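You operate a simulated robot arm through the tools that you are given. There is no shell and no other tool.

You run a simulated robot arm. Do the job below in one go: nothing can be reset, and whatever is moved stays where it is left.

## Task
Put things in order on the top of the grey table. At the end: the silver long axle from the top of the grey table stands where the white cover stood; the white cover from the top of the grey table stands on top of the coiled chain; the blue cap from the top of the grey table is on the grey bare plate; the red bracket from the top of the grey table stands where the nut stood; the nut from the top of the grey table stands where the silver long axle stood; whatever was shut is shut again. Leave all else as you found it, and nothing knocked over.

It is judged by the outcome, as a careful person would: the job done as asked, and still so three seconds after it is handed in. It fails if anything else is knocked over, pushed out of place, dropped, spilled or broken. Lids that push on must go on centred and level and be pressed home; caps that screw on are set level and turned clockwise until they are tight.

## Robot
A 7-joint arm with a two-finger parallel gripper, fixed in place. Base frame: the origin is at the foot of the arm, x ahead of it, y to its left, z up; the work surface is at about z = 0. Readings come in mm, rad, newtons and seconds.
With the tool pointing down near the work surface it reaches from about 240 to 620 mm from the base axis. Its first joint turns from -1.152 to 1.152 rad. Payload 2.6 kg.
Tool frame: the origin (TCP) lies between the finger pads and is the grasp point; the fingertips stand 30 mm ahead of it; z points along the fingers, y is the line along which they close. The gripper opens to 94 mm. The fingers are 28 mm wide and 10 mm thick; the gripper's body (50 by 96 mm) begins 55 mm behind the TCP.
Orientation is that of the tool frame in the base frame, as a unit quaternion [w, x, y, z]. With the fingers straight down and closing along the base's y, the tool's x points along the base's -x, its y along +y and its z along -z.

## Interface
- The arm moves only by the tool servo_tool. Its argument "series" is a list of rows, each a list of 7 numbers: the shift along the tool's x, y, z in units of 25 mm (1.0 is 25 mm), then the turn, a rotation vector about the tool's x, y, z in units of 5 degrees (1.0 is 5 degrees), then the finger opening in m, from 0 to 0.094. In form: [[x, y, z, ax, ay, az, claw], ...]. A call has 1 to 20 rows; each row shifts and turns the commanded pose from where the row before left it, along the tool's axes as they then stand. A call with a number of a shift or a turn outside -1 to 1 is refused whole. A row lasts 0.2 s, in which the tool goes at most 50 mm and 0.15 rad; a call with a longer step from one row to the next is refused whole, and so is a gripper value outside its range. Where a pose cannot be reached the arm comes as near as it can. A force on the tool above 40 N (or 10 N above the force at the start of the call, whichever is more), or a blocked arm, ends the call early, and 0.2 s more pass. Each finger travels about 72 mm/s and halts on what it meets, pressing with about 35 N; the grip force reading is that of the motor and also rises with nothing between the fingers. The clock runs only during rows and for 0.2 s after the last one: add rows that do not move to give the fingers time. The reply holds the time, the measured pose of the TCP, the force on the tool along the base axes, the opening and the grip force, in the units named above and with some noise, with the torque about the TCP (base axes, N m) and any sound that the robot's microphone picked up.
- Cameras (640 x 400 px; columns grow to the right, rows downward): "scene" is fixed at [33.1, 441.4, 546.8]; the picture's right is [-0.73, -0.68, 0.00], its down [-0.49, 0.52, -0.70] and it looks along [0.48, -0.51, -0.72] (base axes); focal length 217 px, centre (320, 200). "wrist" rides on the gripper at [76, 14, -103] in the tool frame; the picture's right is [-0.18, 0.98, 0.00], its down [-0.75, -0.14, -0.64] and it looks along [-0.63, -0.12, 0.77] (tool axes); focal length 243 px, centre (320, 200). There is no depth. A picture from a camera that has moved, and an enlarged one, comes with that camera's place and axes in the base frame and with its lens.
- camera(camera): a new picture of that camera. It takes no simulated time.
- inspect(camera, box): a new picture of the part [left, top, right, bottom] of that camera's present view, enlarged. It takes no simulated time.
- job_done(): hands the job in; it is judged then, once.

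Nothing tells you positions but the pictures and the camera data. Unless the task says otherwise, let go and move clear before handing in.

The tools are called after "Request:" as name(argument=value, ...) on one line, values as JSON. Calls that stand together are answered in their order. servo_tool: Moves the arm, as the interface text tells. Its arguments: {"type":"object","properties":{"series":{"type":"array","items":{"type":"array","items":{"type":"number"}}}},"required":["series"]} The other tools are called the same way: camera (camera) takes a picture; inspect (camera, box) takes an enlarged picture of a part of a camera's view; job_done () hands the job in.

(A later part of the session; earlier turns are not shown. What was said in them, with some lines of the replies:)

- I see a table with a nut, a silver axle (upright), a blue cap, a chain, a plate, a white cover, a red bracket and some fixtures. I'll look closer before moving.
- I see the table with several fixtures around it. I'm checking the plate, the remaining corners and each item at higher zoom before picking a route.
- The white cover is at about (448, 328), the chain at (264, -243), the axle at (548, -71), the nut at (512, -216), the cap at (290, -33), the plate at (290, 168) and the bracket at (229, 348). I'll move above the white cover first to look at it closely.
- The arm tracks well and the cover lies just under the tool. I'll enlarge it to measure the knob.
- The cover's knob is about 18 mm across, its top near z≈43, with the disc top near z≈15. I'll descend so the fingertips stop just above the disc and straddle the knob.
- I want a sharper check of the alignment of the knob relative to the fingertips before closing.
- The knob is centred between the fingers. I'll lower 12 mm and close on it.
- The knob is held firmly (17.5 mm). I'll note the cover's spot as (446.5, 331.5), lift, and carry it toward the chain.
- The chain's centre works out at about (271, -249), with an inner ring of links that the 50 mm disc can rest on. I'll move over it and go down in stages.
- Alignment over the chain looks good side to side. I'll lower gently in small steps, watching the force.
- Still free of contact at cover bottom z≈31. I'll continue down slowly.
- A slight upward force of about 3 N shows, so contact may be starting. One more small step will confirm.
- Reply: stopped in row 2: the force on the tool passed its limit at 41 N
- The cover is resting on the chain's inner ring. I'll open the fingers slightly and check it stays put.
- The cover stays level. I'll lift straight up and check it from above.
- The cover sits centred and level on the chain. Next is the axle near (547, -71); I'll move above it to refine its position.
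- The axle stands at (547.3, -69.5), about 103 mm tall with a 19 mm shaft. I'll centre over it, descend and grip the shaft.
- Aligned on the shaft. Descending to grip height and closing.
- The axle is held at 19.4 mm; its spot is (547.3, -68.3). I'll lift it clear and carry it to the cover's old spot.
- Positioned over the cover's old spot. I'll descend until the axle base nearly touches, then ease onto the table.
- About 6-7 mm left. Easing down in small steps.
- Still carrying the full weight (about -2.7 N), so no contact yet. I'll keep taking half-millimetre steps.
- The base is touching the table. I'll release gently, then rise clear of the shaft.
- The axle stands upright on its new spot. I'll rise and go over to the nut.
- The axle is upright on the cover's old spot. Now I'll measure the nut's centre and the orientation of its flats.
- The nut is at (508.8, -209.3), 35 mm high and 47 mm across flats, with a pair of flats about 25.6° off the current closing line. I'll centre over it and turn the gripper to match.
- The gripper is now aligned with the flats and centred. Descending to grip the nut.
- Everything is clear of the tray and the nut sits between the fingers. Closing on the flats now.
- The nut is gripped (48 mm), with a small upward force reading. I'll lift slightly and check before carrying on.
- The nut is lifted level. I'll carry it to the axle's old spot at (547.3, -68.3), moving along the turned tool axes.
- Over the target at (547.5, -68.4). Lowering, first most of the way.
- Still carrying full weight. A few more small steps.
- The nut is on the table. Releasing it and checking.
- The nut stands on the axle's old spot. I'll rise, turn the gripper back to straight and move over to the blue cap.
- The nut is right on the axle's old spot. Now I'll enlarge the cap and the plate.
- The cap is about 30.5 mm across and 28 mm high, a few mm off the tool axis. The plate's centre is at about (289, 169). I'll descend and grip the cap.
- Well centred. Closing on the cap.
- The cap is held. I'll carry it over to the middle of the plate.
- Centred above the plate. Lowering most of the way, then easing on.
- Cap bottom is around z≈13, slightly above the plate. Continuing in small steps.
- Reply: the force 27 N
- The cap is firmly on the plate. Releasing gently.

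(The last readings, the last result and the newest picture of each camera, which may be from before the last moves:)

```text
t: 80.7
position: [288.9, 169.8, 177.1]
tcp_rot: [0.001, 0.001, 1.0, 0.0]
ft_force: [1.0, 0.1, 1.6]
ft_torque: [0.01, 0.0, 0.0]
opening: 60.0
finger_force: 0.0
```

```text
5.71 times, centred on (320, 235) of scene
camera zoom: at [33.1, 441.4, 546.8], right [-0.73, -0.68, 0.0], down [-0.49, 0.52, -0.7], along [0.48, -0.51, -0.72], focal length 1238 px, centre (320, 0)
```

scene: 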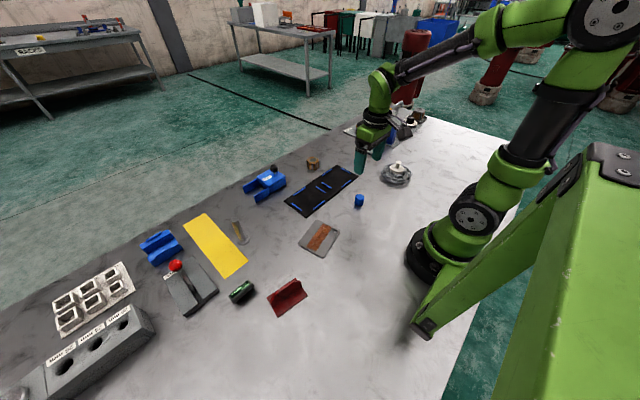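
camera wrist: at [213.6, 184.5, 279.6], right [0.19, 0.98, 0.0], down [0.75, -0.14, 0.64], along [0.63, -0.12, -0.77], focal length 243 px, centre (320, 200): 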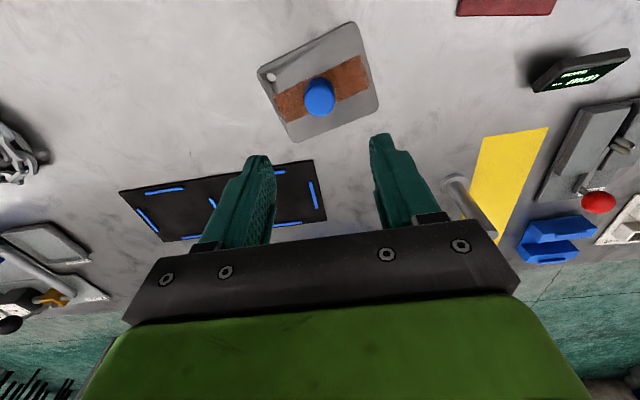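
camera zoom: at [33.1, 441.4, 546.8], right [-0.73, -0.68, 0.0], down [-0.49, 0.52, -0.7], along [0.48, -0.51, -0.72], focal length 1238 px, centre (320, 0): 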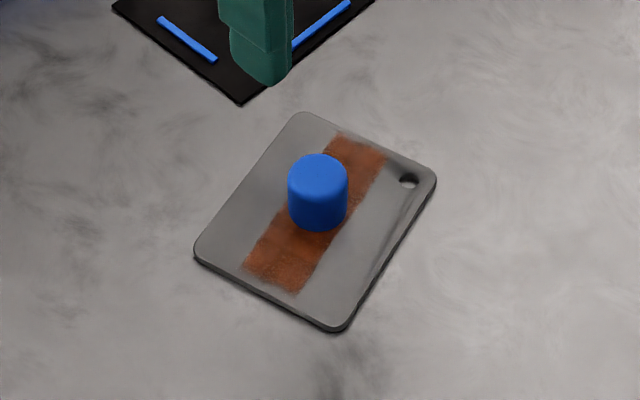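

The cap stands on the plate. Next is the red bracket near (229, 348); I'll move over it and turn the gripper so the fingers straddle its upright fin.

Request:
servo_tool(series=[[0.3, 0.89, -0.1, 0, 0, 0, 0.06], [0.3, 0.89, -0.1, 0, 0, 0, 0.06], [0.3, 0.89, -0.1, 0, 0, 0, 0.06], [0.3, 0.89, -0.1, 0, 0, 0, 0.06], [0.3, 0.89, -0.1, 0, 0, 0, 0.06], [0.3, 0.89, -0.1, 0, 0, 0, 0.06], [0.3, 0.89, -0.1, 0, 0, 0, 0.06], [0.3, 0.89, -0.1, 0, 0, 0, 0.06], [0, 0, 0, 0, 0, 0, 0.06]])

Request:
camera(camera="wrist")

Request:
servo_tool(series=[[0, 0, 0, 0, 0, -0.995, 0.06], [0, 0, 0, 0, 0, -0.995, 0.06], [0, 0, 0, 0, 0, -0.995, 0.06], [0, 0, 0, 0, 0, -0.995, 0.06], [0, 0, 0, 0, 0, -0.995, 0.06], [0, 0, 0, 0, 0, -0.995, 0.06], [0, 0, 0, 0, 0, -0.995, 0.06], [0, 0, 0, 0, 0, -0.995, 0.06], [0, 0, 0, 0, 0, -0.995, 0.06], [0, 0, 0, 0, 0, -0.995, 0.06], [0, 0, 0, 0, 0, -0.995, 0.06], [0, 0, 0, 0, 0, -0.995, 0.06], [0, 0, 0, 0, 0, -0.995, 0.06], [0, 0, 0, 0, 0, -0.995, 0.06], [0, 0, 0, 0, 0, -0.995, 0.06], [0, 0, 0, 0, 0, -0.995, 0.06], [0, 0, 0, 0, 0, 0, 0.06]])

Request:
camera(camera="wrist")

Request:
camera(camera="scene")

```text
t: 82.7
position: [229.0, 347.9, 195.5]
tcp_rot: [0.001, 0.001, 1.0, -0.001]
ft_force: [-0.4, 0.0, 0.5]
ft_torque: [0.02, 0.04, 0.01]
opening: 59.7
finger_force: 0.1
```

```text
taken
camera wrist: at [153.7, 362.3, 298.6], right [0.19, 0.98, 0.0], down [0.75, -0.14, 0.64], along [0.63, -0.12, -0.77], focal length 243 px, centre (320, 200)
```

wrist: 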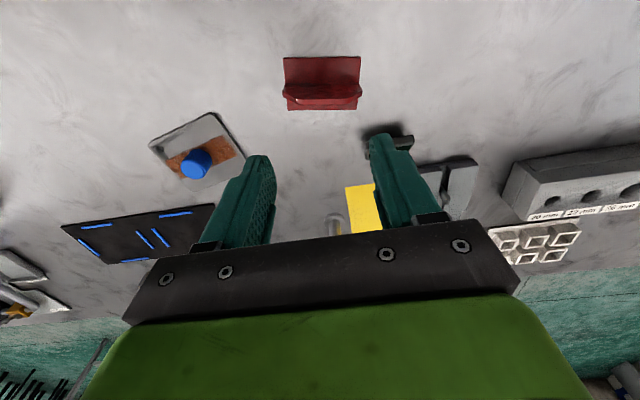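

```text
t: 86.3
position: [228.8, 346.2, 197.6]
tcp_rot: [0.0, -0.639, 0.769, 0.0]
ft_force: [0.6, 0.3, 0.0]
ft_torque: [0.03, 0.04, 0.0]
opening: 60.2
finger_force: 0.0
```

```text
taken
camera wrist: at [201.8, 274.8, 299.3], right [-0.93, 0.36, 0.0], down [0.28, 0.72, 0.64], along [0.23, 0.6, -0.77], focal length 243 px, centre (320, 200)
```

wrist: 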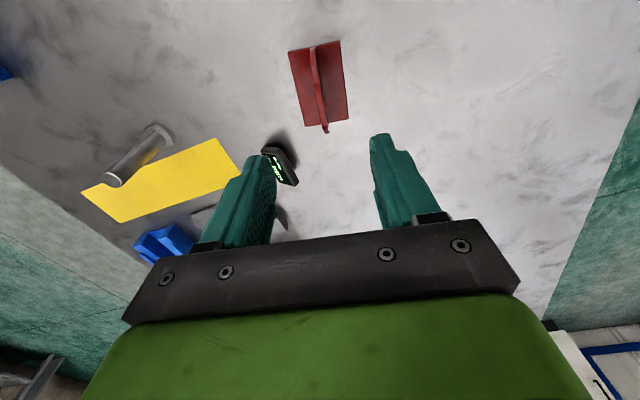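

```text
taken
```

scene: 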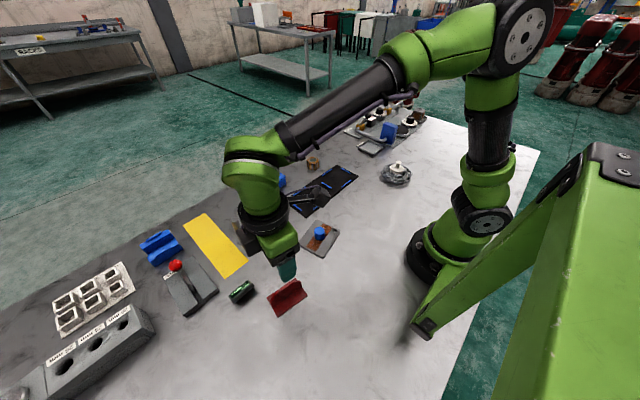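

Request:
inspect(camera="wrist", box=[260, 25, 380, 145])

Request:
inspect(camera="scene", box=[250, 250, 330, 330])

```text
3.33 times, centred on (320, 85) of wrist
camera zoom: at [201.8, 274.8, 299.3], right [-0.93, 0.36, 0.0], down [0.28, 0.72, 0.64], along [0.23, 0.6, -0.77], focal length 809 px, centre (320, 583)
```

zoom: 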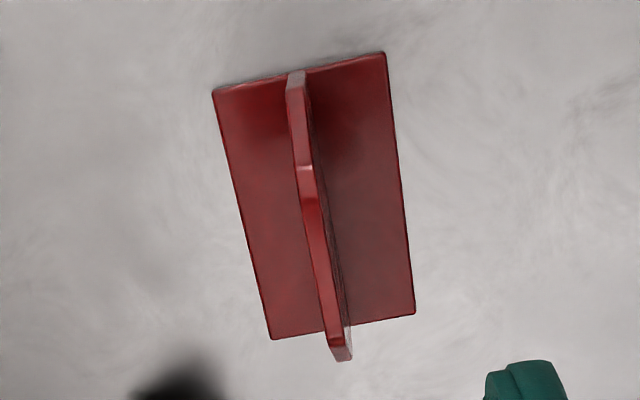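

```text
5.00 times, centred on (290, 290) of scene
camera zoom: at [33.1, 441.4, 546.8], right [-0.73, -0.68, 0.0], down [-0.49, 0.52, -0.7], along [0.48, -0.51, -0.72], focal length 1084 px, centre (470, -250)
```

zoom: 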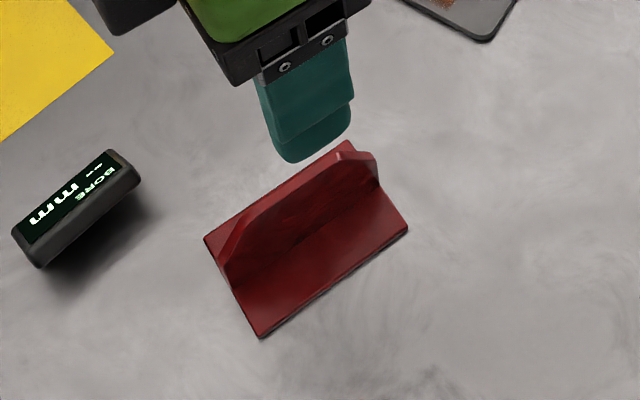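

The bracket's base is 83×54 mm, centred at about (230, 349.5), with a fin about 58 mm tall that the gripper now straddles squarely. I'll descend with the fingertips kept above its base and grip the fin.

Request:
servo_tool(series=[[-0.106, 0, 0.5, 0, 0, 0, 0.055], [0, 0, 1, 0, 0, 0, 0.055], [0, 0, 1, 0, 0, 0, 0.055], [0, 0, 1, 0, 0, 0, 0.055], [0, 0, 0.6, 0, 0, 0, 0.055], [0, 0, 0, 0, 0, 0, 0.055]])

Request:
camera(camera="wrist")

Request:
inspect(camera="scene", box=[250, 250, 330, 330])

```text
t: 87.7
position: [231.5, 349.6, 94.0]
tcp_rot: [0.0, -0.639, 0.769, -0.001]
ft_force: [0.4, -0.9, 0.1]
ft_torque: [-0.01, -0.03, 0.0]
opening: 55.0
finger_force: 0.0
```

```text
taken
camera wrist: at [202.6, 277.6, 196.3], right [-0.93, 0.36, 0.0], down [0.28, 0.71, 0.64], along [0.23, 0.6, -0.77], focal length 243 px, centre (320, 200)
```

wrist: 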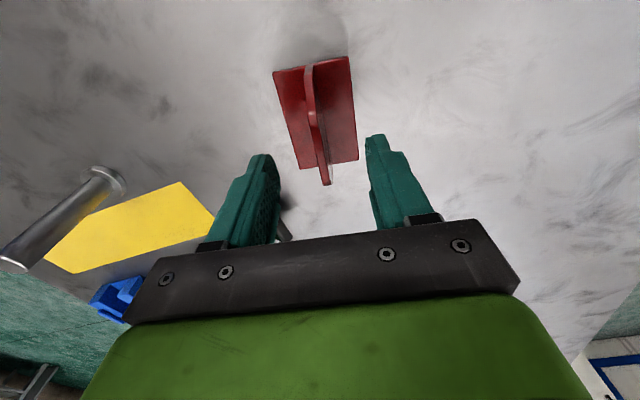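

```text
5.00 times, centred on (290, 290) of scene
camera zoom: at [33.1, 441.4, 546.8], right [-0.73, -0.68, 0.0], down [-0.49, 0.52, -0.7], along [0.48, -0.51, -0.72], focal length 1084 px, centre (470, -250)
```

zoom: 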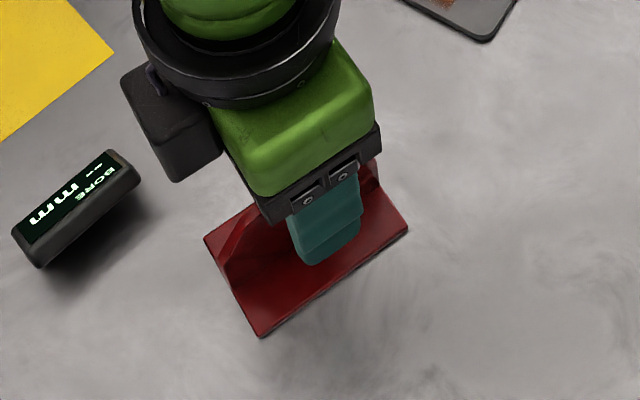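

Aligned over the fin with clear space around. Continuing down to grip height and closing.

Request:
servo_tool(series=[[0, 0, 0.6, 0, 0, 0, 0.055], [0, 0, 0.7, 0, 0, 0, 0.055], [0, 0, 0.5, 0, 0, 0, 0.055], [0, 0, 0.25, 0, 0, 0, 0.055], [0, 0, 0, 0, 0, 0, 0.055]])

Request:
camera(camera="wrist")

Request:
inspect(camera="wrist", box=[220, 60, 420, 240])

```text
t: 88.9
position: [230.2, 348.8, 43.1]
tcp_rot: [0.001, -0.639, 0.77, 0.0]
ft_force: [0.2, -0.4, 0.9]
ft_torque: [0.0, -0.02, -0.01]
opening: 55.2
finger_force: 0.1
```

```text
taken
camera wrist: at [202.5, 277.0, 145.1], right [-0.93, 0.36, 0.0], down [0.28, 0.71, 0.64], along [0.23, 0.6, -0.77], focal length 243 px, centre (320, 200)
```

wrist: 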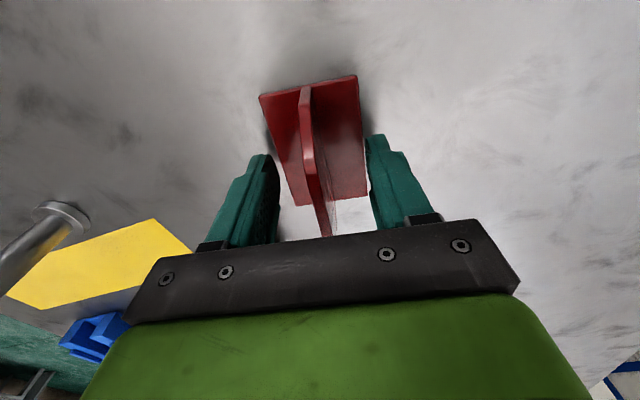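

```text
2.22 times, centred on (320, 150) of wrist
camera zoom: at [202.5, 277.0, 145.1], right [-0.93, 0.36, 0.0], down [0.28, 0.71, 0.64], along [0.23, 0.6, -0.77], focal length 539 px, centre (320, 311)
```

zoom: 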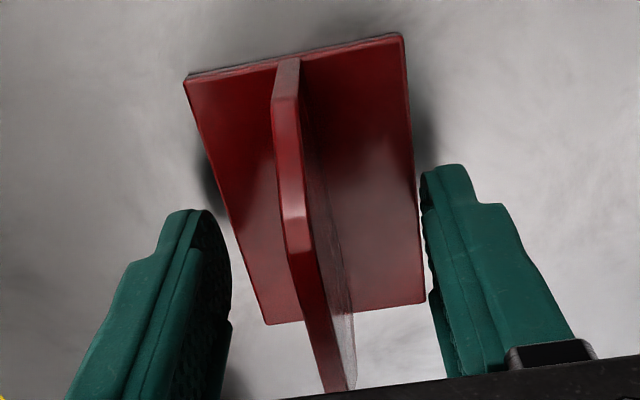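

The fin is squarely between the pads. Closing.

Request:
servo_tool(series=[[0, 0, 0, 0, 0, 0, 0.03], [0, 0, 0, 0, 0, 0, 0.01], [0, 0, 0, 0, 0, 0, 0.0], [0, 0, 0, 0, 0, 0, 0.0], [0, 0, 0, 0, 0, 0, 0.0], [0, 0, 0, 0, 0, 0, 0.0]])

Request:
inspect(camera="wrist", box=[220, 60, 420, 240])

```text
t: 90.3
position: [229.9, 350.1, 42.9]
tcp_rot: [0.001, -0.639, 0.769, -0.001]
ft_force: [-0.9, 0.5, 0.6]
ft_torque: [0.1, 0.01, 0.06]
opening: 10.6
finger_force: 35.2
```

```text
2.22 times, centred on (320, 150) of wrist
camera zoom: at [202.4, 277.1, 145.2], right [-0.93, 0.36, 0.0], down [0.28, 0.71, 0.64], along [0.23, 0.6, -0.77], focal length 539 px, centre (320, 311)
```

zoom: 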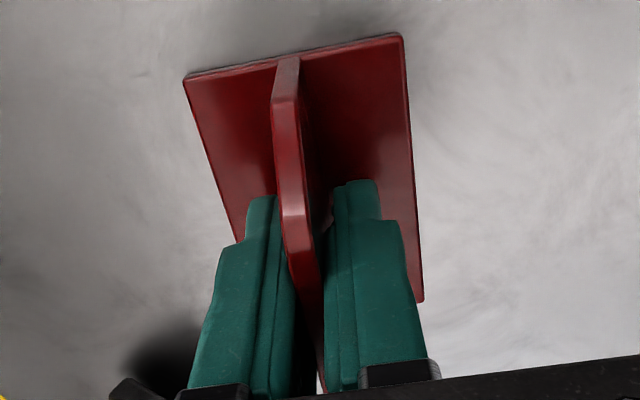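

The bracket's fin is gripped. Lifting straight up and checking that it hangs level.

Request:
servo_tool(series=[[0, 0, -0.1, 0, 0, 0, 0.0], [0, 0, -0.4, 0, 0, 0, 0.0], [0, 0, -0.8, 0, 0, 0, 0.0], [0, 0, -1, 0, 0, 0, 0.0], [0, 0, -1, 0, 0, 0, 0.0], [0, 0, -1, 0, 0, 0, 0.0], [0, 0, -0.7, 0, 0, 0, 0.0], [0, 0, 0, 0, 0, 0, 0.0]])

Request:
camera(camera="wrist")

Request:
inspect(camera="scene", box=[220, 210, 340, 320])

```text
t: 92.1
position: [229.9, 349.4, 168.6]
tcp_rot: [0.0, -0.639, 0.769, -0.001]
ft_force: [-0.3, 0.8, -3.6]
ft_torque: [0.01, 0.0, 0.03]
opening: 10.3
finger_force: 35.1
```

```text
taken
camera wrist: at [201.9, 277.7, 271.2], right [-0.93, 0.36, 0.0], down [0.28, 0.71, 0.64], along [0.23, 0.6, -0.77], focal length 243 px, centre (320, 200)
```

wrist: 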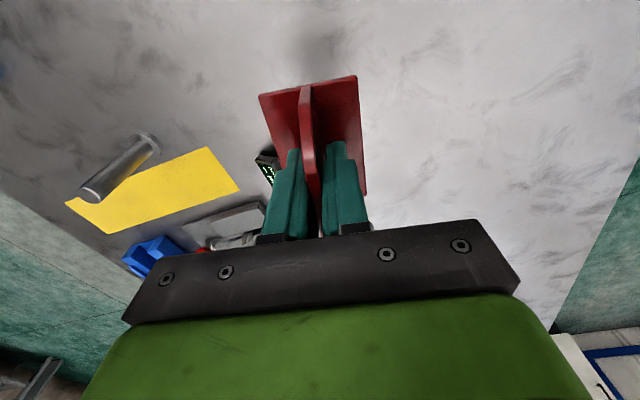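

```text
3.64 times, centred on (280, 265) of scene
camera zoom: at [33.1, 441.4, 546.8], right [-0.73, -0.68, 0.0], down [-0.49, 0.52, -0.7], along [0.48, -0.51, -0.72], focal length 788 px, centre (466, -36)
```

zoom: 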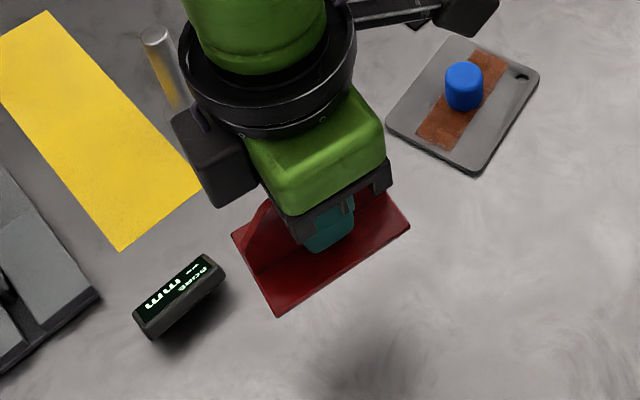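

It hangs level. I'll rotate the gripper back to straight, then carry the bracket across to the nut's old spot.

Request:
servo_tool(series=[[0, 0, 0, 0, 0, 0.5, 0.0], [0, 0, 0, 0, 0, 0.96, 0.0], [0, 0, 0, 0, 0, 0.96, 0.0], [0, 0, 0, 0, 0, 0.96, 0.0], [0, 0, 0, 0, 0, 0.96, 0.0], [0, 0, 0, 0, 0, 0.96, 0.0], [0, 0, 0, 0, 0, 0.96, 0.0], [0, 0, 0, 0, 0, 0.96, 0.0], [0, 0, 0, 0, 0, 0.96, 0.0], [0, 0, 0, 0, 0, 0.96, 0.0], [0, 0, 0, 0, 0, 0.96, 0.0], [0, 0, 0, 0, 0, 0.96, 0.0], [0, 0, 0, 0, 0, 0.96, 0.0], [0, 0, 0, 0, 0, 0.96, 0.0], [0, 0, 0, 0, 0, 0.96, 0.0], [0, 0, 0, 0, 0, 0.96, 0.0], [0, 0, 0, 0, 0, 0.96, 0.0], [0, 0, 0, 0, 0, 0.06, 0.0], [0, 0, 0, 0, 0, 0, 0.0]])

Request:
camera(camera="wrist")

```text
t: 96.1
position: [229.2, 349.0, 168.1]
tcp_rot: [0.001, 0.002, 1.0, 0.0]
ft_force: [-0.4, 0.4, -4.5]
ft_torque: [0.02, -0.01, -0.01]
opening: 10.2
finger_force: 35.4
```

```text
taken
camera wrist: at [154.2, 364.4, 270.4], right [0.19, 0.98, 0.0], down [0.75, -0.14, 0.64], along [0.63, -0.12, -0.77], focal length 243 px, centre (320, 200)
```

wrist: 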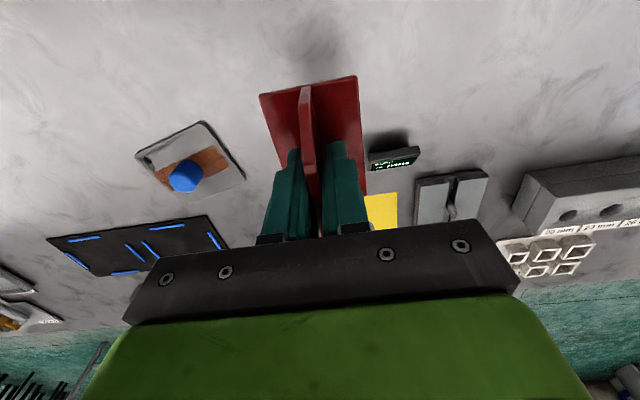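

Request:
servo_tool(series=[[-0.23, -0.46, 0, 0, 0, 0, 0.0], [-0.465, -0.931, 0, 0, 0, 0, 0.0], [-0.465, -0.931, 0, 0, 0, 0, 0.0], [-0.465, -0.931, 0, 0, 0, 0, 0.0], [-0.465, -0.931, 0, 0, 0, 0, 0.0], [-0.465, -0.931, 0, 0, 0, 0, 0.0], [-0.465, -0.931, 0, 0, 0, 0, 0.0], [-0.465, -0.931, 0, 0, 0, 0, 0.0], [-0.465, -0.931, 0, 0, 0, 0, 0.0], [-0.465, -0.931, 0, 0, 0, 0, 0.0], [-0.465, -0.931, 0, 0, 0, 0, 0.0], [-0.465, -0.931, 0, 0, 0, 0, 0.0], [-0.465, -0.931, 0, 0, 0, 0, 0.0], [-0.465, -0.931, 0, 0, 0, 0, 0.0], [-0.465, -0.931, 0, 0, 0, 0, 0.0], [-0.465, -0.931, 0, 0, 0, 0, 0.0], [-0.465, -0.931, 0, 0, 0, 0, 0.0], [-0.465, -0.931, 0, 0, 0, 0, 0.0], [-0.465, -0.931, 0, 0, 0, 0, 0.0], [-0.465, -0.931, 0, 0, 0, 0, 0.0]])

Request:
servo_tool(series=[[-0.465, -0.931, 0, 0, 0, 0, 0.0], [-0.465, -0.931, 0, 0, 0, 0, 0.0], [-0.465, -0.931, 0, 0, 0, 0, 0.0], [-0.465, -0.931, 0, 0, 0, 0, 0.0], [-0.23, -0.46, 0, 0, 0, 0, 0.0], [0, 0, 0, 0, 0, 0, 0.0]])

Request:
camera(camera="wrist")

Request:
camera(camera="scene")

```text
t: 100.3
position: [454.7, -104.8, 167.8]
tcp_rot: [0.0, 0.001, 1.0, 0.0]
ft_force: [0.8, 0.0, -2.9]
ft_torque: [0.01, 0.0, 0.0]
opening: 10.1
finger_force: 34.8
```

```text
t: 101.7
position: [505.9, -212.6, 167.7]
tcp_rot: [0.0, 0.001, 1.0, 0.0]
ft_force: [0.3, 0.9, -3.6]
ft_torque: [-0.01, 0.02, -0.03]
opening: 10.1
finger_force: 34.6
```

```text
taken
camera wrist: at [430.4, -196.1, 270.3], right [0.19, 0.98, 0.0], down [0.75, -0.14, 0.64], along [0.63, -0.12, -0.77], focal length 243 px, centre (320, 200)
```

wrist: 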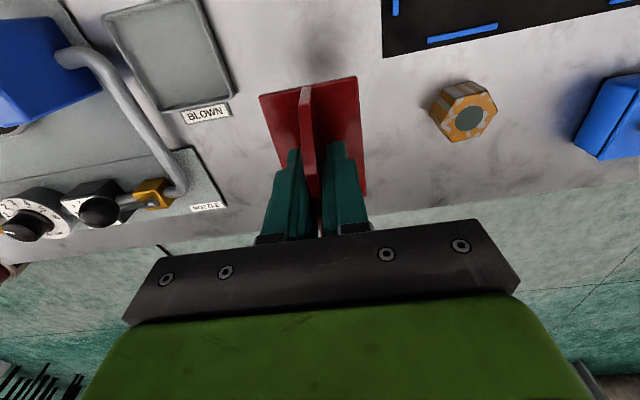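

```text
taken
```

scene: 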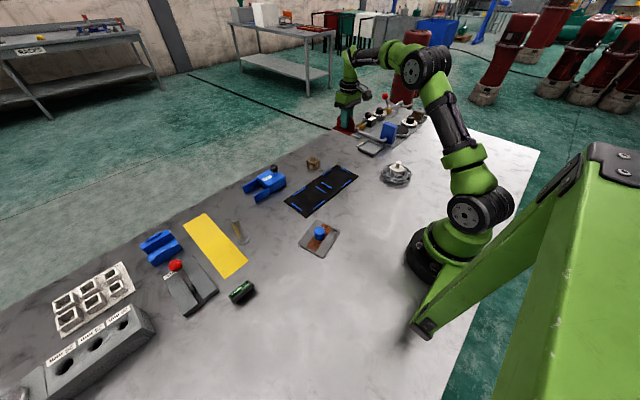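

Over the nut's old spot within a couple of mm. I'll correct slightly and lower the bracket.

Request:
servo_tool(series=[[-0.09, 0.04, 0.5, 0, 0, 0, 0.0], [0, 0, 1, 0, 0, 0, 0.0], [0, 0, 1, 0, 0, 0, 0.0], [0, 0, 1, 0, 0, 0, 0.0], [0, 0, 0.7, 0, 0, 0, 0.0], [0, 0, 0.4, 0, 0, 0, 0.0], [0, 0, 0, 0, 0, 0, 0.0]])

Request:
camera(camera="wrist")

Request:
inspect(camera="scene", box=[290, 100, 390, 190])

```text
t: 103.3
position: [508.8, -208.7, 51.4]
tcp_rot: [0.001, 0.002, 1.0, -0.001]
ft_force: [1.1, 0.4, -3.7]
ft_torque: [0.02, 0.01, 0.01]
opening: 10.2
finger_force: 35.3
```

```text
taken
camera wrist: at [432.8, -194.6, 154.9], right [0.19, 0.98, 0.0], down [0.75, -0.14, 0.64], along [0.63, -0.12, -0.77], focal length 243 px, centre (320, 200)
```

wrist: 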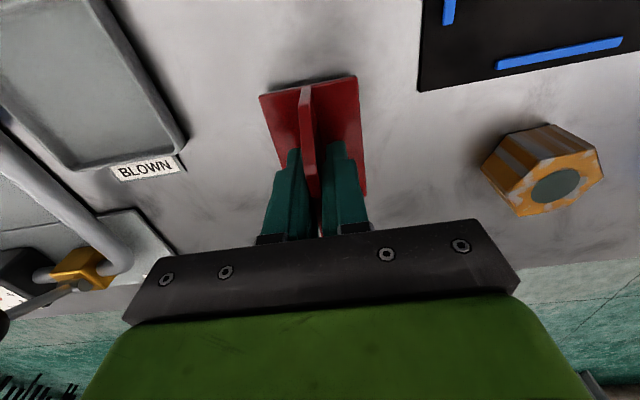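

```text
4.44 times, centred on (340, 145) of scene
camera zoom: at [33.1, 441.4, 546.8], right [-0.73, -0.68, 0.0], down [-0.49, 0.52, -0.7], along [0.48, -0.51, -0.72], focal length 963 px, centre (231, 444)
```

zoom: 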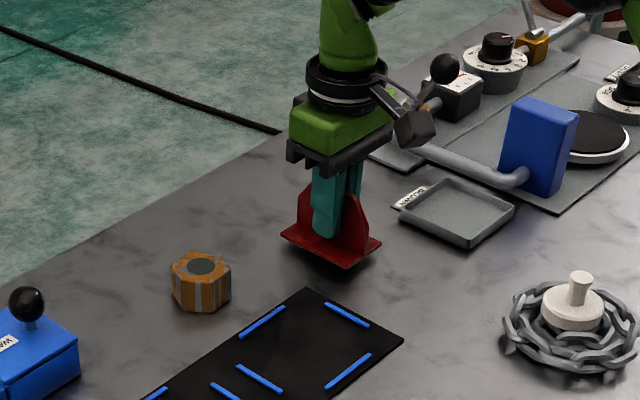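

Clear of the tray, mat and nut. Easing down the last few millimetres.

Request:
servo_tool(series=[[0, 0, 0.14, 0, 0, 0, 0.0], [0, 0, 0.08, 0, 0, 0, 0.0], [0, 0, 0, 0, 0, 0, 0.0]])

Request:
servo_tool(series=[[0, 0, 0.04, 0, 0, 0, 0.0], [0, 0, 0, 0, 0, 0, 0.0]])

Request:
servo_tool(series=[[0, 0, 0.04, 0, 0, 0, 0.0], [0, 0, 0, 0, 0, 0, 0.0]])

```text
t: 104.1
position: [509.0, -209.9, 48.6]
tcp_rot: [-0.001, 0.001, 1.0, 0.0]
ft_force: [0.4, 0.2, -3.2]
ft_torque: [-0.01, -0.01, 0.02]
opening: 10.6
finger_force: 34.7
```

```text
t: 104.7
position: [508.7, -208.9, 45.3]
tcp_rot: [0.001, 0.001, 1.0, 0.001]
ft_force: [-0.6, -0.3, -4.2]
ft_torque: [-0.01, 0.04, 0.01]
opening: 9.9
finger_force: 35.4
```

```text
t: 105.3
position: [508.8, -209.3, 44.4]
tcp_rot: [0.001, 0.002, 1.0, -0.001]
ft_force: [0.3, -0.1, -3.1]
ft_torque: [0.04, -0.04, -0.03]
opening: 10.2
finger_force: 35.0
```

Request:
servo_tool(series=[[0, 0, 0.03, 0, 0, 0, 0.0], [0, 0, 0, 0, 0, 0, 0.0]])

Request:
servo_tool(series=[[0, 0, 0.03, 0, 0, 0, 0.0], [0, 0, 0, 0, 0, 0, 0.0]])

Request:
servo_tool(series=[[0, 0, 0.02, 0, 0, 0, 0.0], [0, 0, 0, 0, 0, 0, 0.0]])

```text
t: 105.9
position: [508.5, -207.9, 43.8]
tcp_rot: [0.002, 0.002, 1.0, 0.0]
ft_force: [-0.1, 0.1, -3.6]
ft_torque: [0.0, 0.01, 0.01]
opening: 10.2
finger_force: 35.5
```

```text
t: 106.5
position: [508.2, -208.9, 44.6]
tcp_rot: [0.0, 0.002, 1.0, 0.0]
ft_force: [0.9, -0.1, -2.7]
ft_torque: [-0.02, -0.03, 0.0]
opening: 10.4
finger_force: 35.3
```

```text
t: 107.1
position: [508.7, -210.4, 43.4]
tcp_rot: [0.0, 0.002, 1.0, 0.0]
ft_force: [-0.4, -0.2, -3.8]
ft_torque: [0.03, 0.01, -0.01]
opening: 10.1
finger_force: 34.5
```

Still hanging free. Continuing with sub-millimetre steps until contact.

Request:
servo_tool(series=[[0, 0, 0.03, 0, 0, 0, 0.0], [0, 0, 0, 0, 0, 0, 0.0]])

Request:
servo_tool(series=[[0, 0, 0.02, 0, 0, 0, 0.0], [0, 0, 0, 0, 0, 0, 0.0]])

```text
t: 107.7
position: [509.2, -208.8, 42.9]
tcp_rot: [0.002, 0.002, 1.0, -0.001]
ft_force: [0.6, -0.5, -3.6]
ft_torque: [-0.02, 0.01, 0.0]
opening: 10.7
finger_force: 34.8
```

```text
t: 108.3
position: [508.7, -208.9, 42.8]
tcp_rot: [0.001, 0.002, 1.0, -0.001]
ft_force: [-2.7, 0.8, 1.2]
ft_torque: [0.04, 0.3, -0.03]
opening: 10.0
finger_force: 35.2
```

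Contact made. One last half-millimetre, then release.

Request:
servo_tool(series=[[0, 0, 0.02, 0, 0, 0, 0.0], [0, 0, 0, 0, 0, 0, 0.0]])

Request:
servo_tool(series=[[0, 0, 0, 0, 0, 0, 0.012], [0, 0, 0, 0, 0, 0, 0.016], [0, 0, 0, 0, 0, 0, 0.025], [0, 0, 0, 0, 0, 0, 0.04], [0, 0, 0, 0, 0, 0, 0.04]])

Request:
camera(camera="wrist")

Request:
inspect(camera="scene", box=[290, 100, 390, 190])

```text
t: 108.9
position: [509.4, -209.7, 43.9]
tcp_rot: [0.003, 0.002, 1.0, 0.0]
ft_force: [-5.5, 1.3, 12.0]
ft_torque: [0.01, 0.92, -0.03]
opening: 10.2
finger_force: 35.1
```

```text
t: 110.1
position: [509.2, -208.7, 41.2]
tcp_rot: [0.001, 0.001, 1.0, 0.0]
ft_force: [0.2, 0.1, -0.8]
ft_torque: [0.02, 0.0, 0.0]
opening: 39.9
finger_force: 0.1
```

```text
taken
camera wrist: at [433.3, -194.5, 144.3], right [0.19, 0.98, 0.0], down [0.75, -0.14, 0.64], along [0.63, -0.12, -0.77], focal length 243 px, centre (320, 200)
```

wrist: 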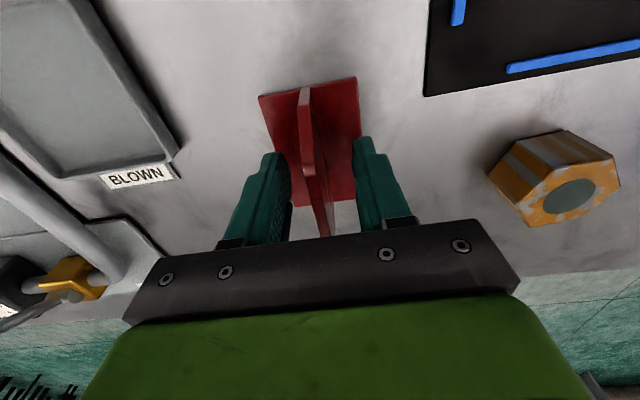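

```text
4.44 times, centred on (340, 145) of scene
camera zoom: at [33.1, 441.4, 546.8], right [-0.73, -0.68, 0.0], down [-0.49, 0.52, -0.7], along [0.48, -0.51, -0.72], focal length 963 px, centre (231, 444)
```

zoom: 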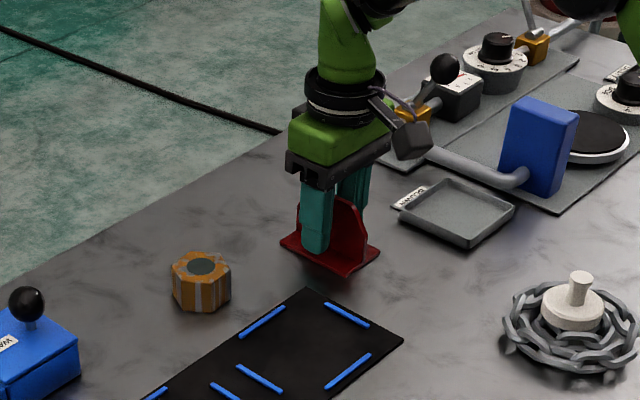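

The bracket stands upright. I'll rise straight up, then retreat to look over everything.

Request:
servo_tool(series=[[0, 0, -0.3, 0, 0, 0, 0.05], [0, 0, -0.8, 0, 0, 0, 0.05], [0, 0, -1, 0, 0, 0, 0.05], [0, 0, -1, 0, 0, 0, 0.06], [0, 0, -1, 0, 0, 0, 0.06], [0, 0, -1, 0, 0, 0, 0.06], [0, 0, -1, 0, 0, 0, 0.06], [0, 0, -1, 0, 0, 0, 0.06], [0, 0, -1, 0, 0, 0, 0.06], [0, 0, -1, 0, 0, 0, 0.06], [0, 0, 0, 0, 0, 0, 0.06]])

Request:
camera(camera="wrist")

Request:
inspect(camera="wrist", box=[260, 40, 380, 160])

```text
t: 112.5
position: [508.6, -210.1, 269.8]
tcp_rot: [0.0, 0.001, 1.0, 0.0]
ft_force: [0.5, 0.3, 0.8]
ft_torque: [-0.04, 0.01, 0.01]
opening: 60.2
finger_force: 0.0
```

```text
taken
camera wrist: at [433.2, -194.8, 371.7], right [0.19, 0.98, 0.0], down [0.75, -0.14, 0.64], along [0.63, -0.12, -0.77], focal length 243 px, centre (320, 200)
```

wrist: 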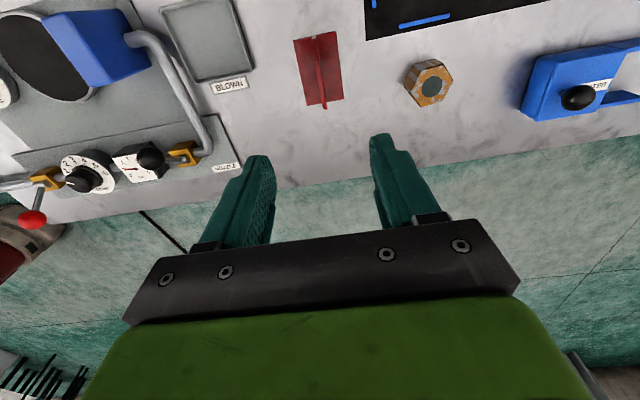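

```text
3.33 times, centred on (320, 100) of wrist
camera zoom: at [433.2, -194.8, 371.7], right [0.19, 0.98, 0.0], down [0.75, -0.14, 0.64], along [0.63, -0.12, -0.77], focal length 809 px, centre (320, 533)
```

zoom: 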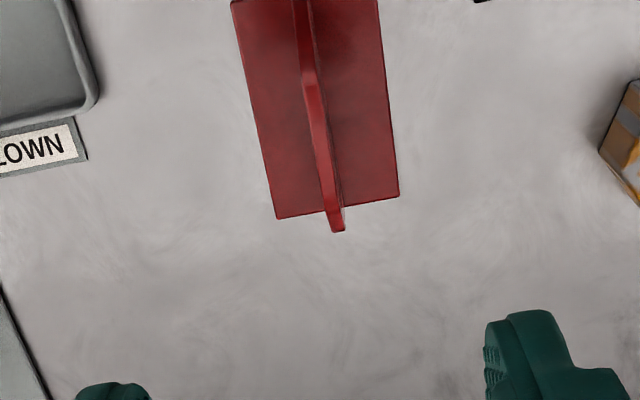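

The bracket stands square on the nut's old spot. I'll return the arm to its starting place and do a final check of every item.

Request:
servo_tool(series=[[0.27, 0.914, -0.2, 0, 0, 0, 0.07], [0.27, 0.914, -0.2, 0, 0, 0, 0.08], [0.27, 0.914, -0.2, 0, 0, 0, 0.09], [0.27, 0.914, -0.2, 0, 0, 0, 0.094], [0.27, 0.914, -0.2, 0, 0, 0, 0.094], [0.27, 0.914, -0.2, 0, 0, 0, 0.094], [0.27, 0.914, -0.2, 0, 0, 0, 0.094], [0.27, 0.914, -0.2, 0, 0, 0, 0.094], [0.27, 0.914, -0.2, 0, 0, 0, 0.094], [0.27, 0.914, -0.2, 0, 0, 0, 0.094], [0.27, 0.914, -0.2, 0, 0, 0, 0.094], [0.27, 0.914, -0.2, 0, 0, 0, 0.094], [0.27, 0.914, -0.2, 0, 0, 0, 0.094], [0.27, 0.914, -0.2, 0, 0, 0, 0.094], [0, 0, 0, 0, 0, 0, 0.094]])

Request:
camera(camera="scene")

Request:
camera(camera="wrist")

Request:
inspect(camera="scene", box=[220, 120, 440, 260])

Request:
inspect(camera="scene", box=[120, 200, 340, 340])

```text
t: 115.7
position: [413.1, 111.3, 338.8]
tcp_rot: [0.0, 0.001, 1.0, -0.001]
ft_force: [-0.8, 0.3, 0.0]
ft_torque: [0.02, -0.01, 0.03]
opening: 94.1
finger_force: 0.1
```

```text
taken
```

scene: 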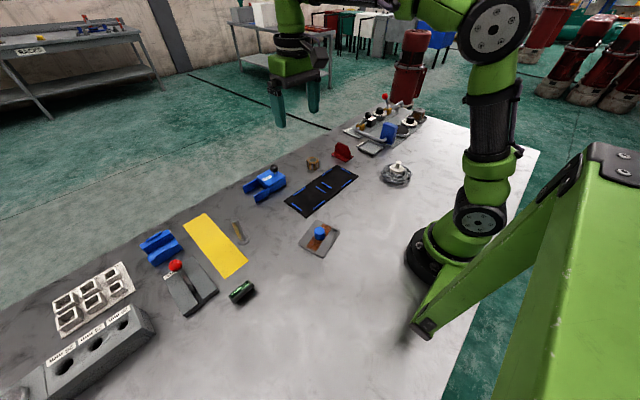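

```text
taken
camera wrist: at [338.0, 126.8, 442.1], right [0.19, 0.98, 0.0], down [0.75, -0.14, 0.64], along [0.63, -0.12, -0.77], focal length 243 px, centre (320, 200)
```

wrist: 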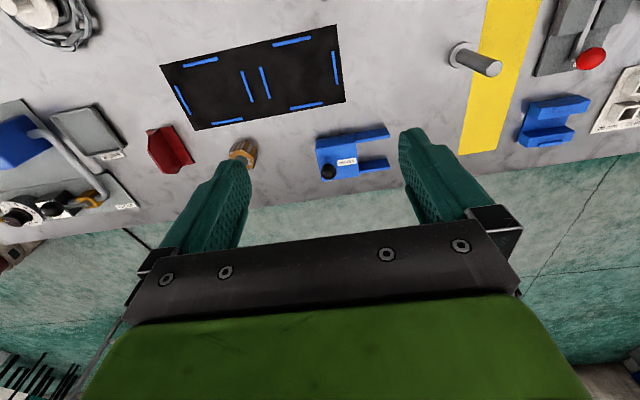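

```text
2.86 times, centred on (330, 190) of scene
camera zoom: at [33.0, 441.4, 546.8], right [-0.73, -0.68, 0.0], down [-0.49, 0.52, -0.7], along [0.48, -0.51, -0.72], focal length 619 px, centre (291, 229)
```

zoom: 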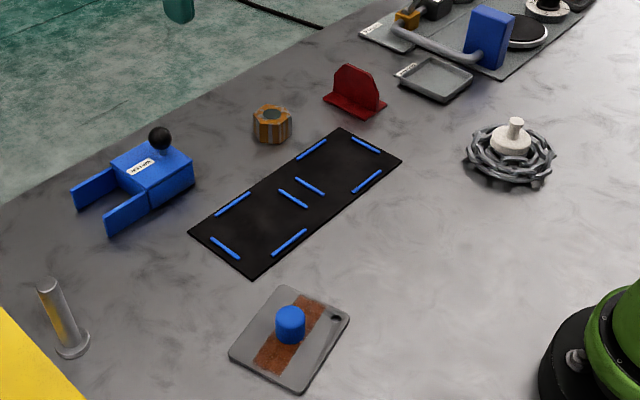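

```text
2.86 times, centred on (230, 270) of scene
camera zoom: at [33.0, 441.4, 546.8], right [-0.73, -0.68, 0.0], down [-0.49, 0.52, -0.7], along [0.48, -0.51, -0.72], focal length 619 px, centre (577, 0)
```

zoom: 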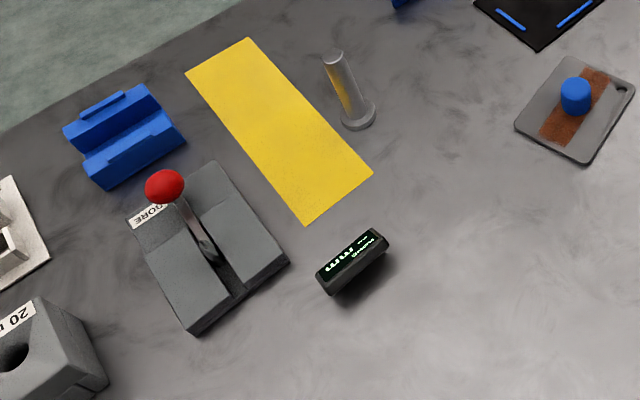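

All five items are where they should be: the axle on the cover's old spot, the cover level on the chain, the cap on the plate, the bracket on the nut's old spot and the nut on the axle's old spot. Nothing else has moved, nothing was opened and the gripper is clear, so I'm handing the job in.

Request:
job_done()

```text
The job is handed in.
```

The job is handed in. My last camera check, just before that, showed all five items in place and standing steady:

| Item | Where it is now |
|---|---|
| Silver long axle | upright where the white cover stood |
| White cover | level on the middle of the coiled chain |
| Blue cap | upright in the middle of the grey plate |
| Red bracket | upright where the nut stood, about a quarter turn from how it was facing before |
| Nut | flat where the silver axle stood |

- **Plate:** I took "the grey bare plate" to be the flat grey one with the hanging hole and the brown stripe. It was the only loose flat plate I could see on the table.
- **Everything else:** I didn't open anything, so nothing needed shutting again. Nothing else was moved or knocked over, and the arm ended back near its starting position with the gripper empty.
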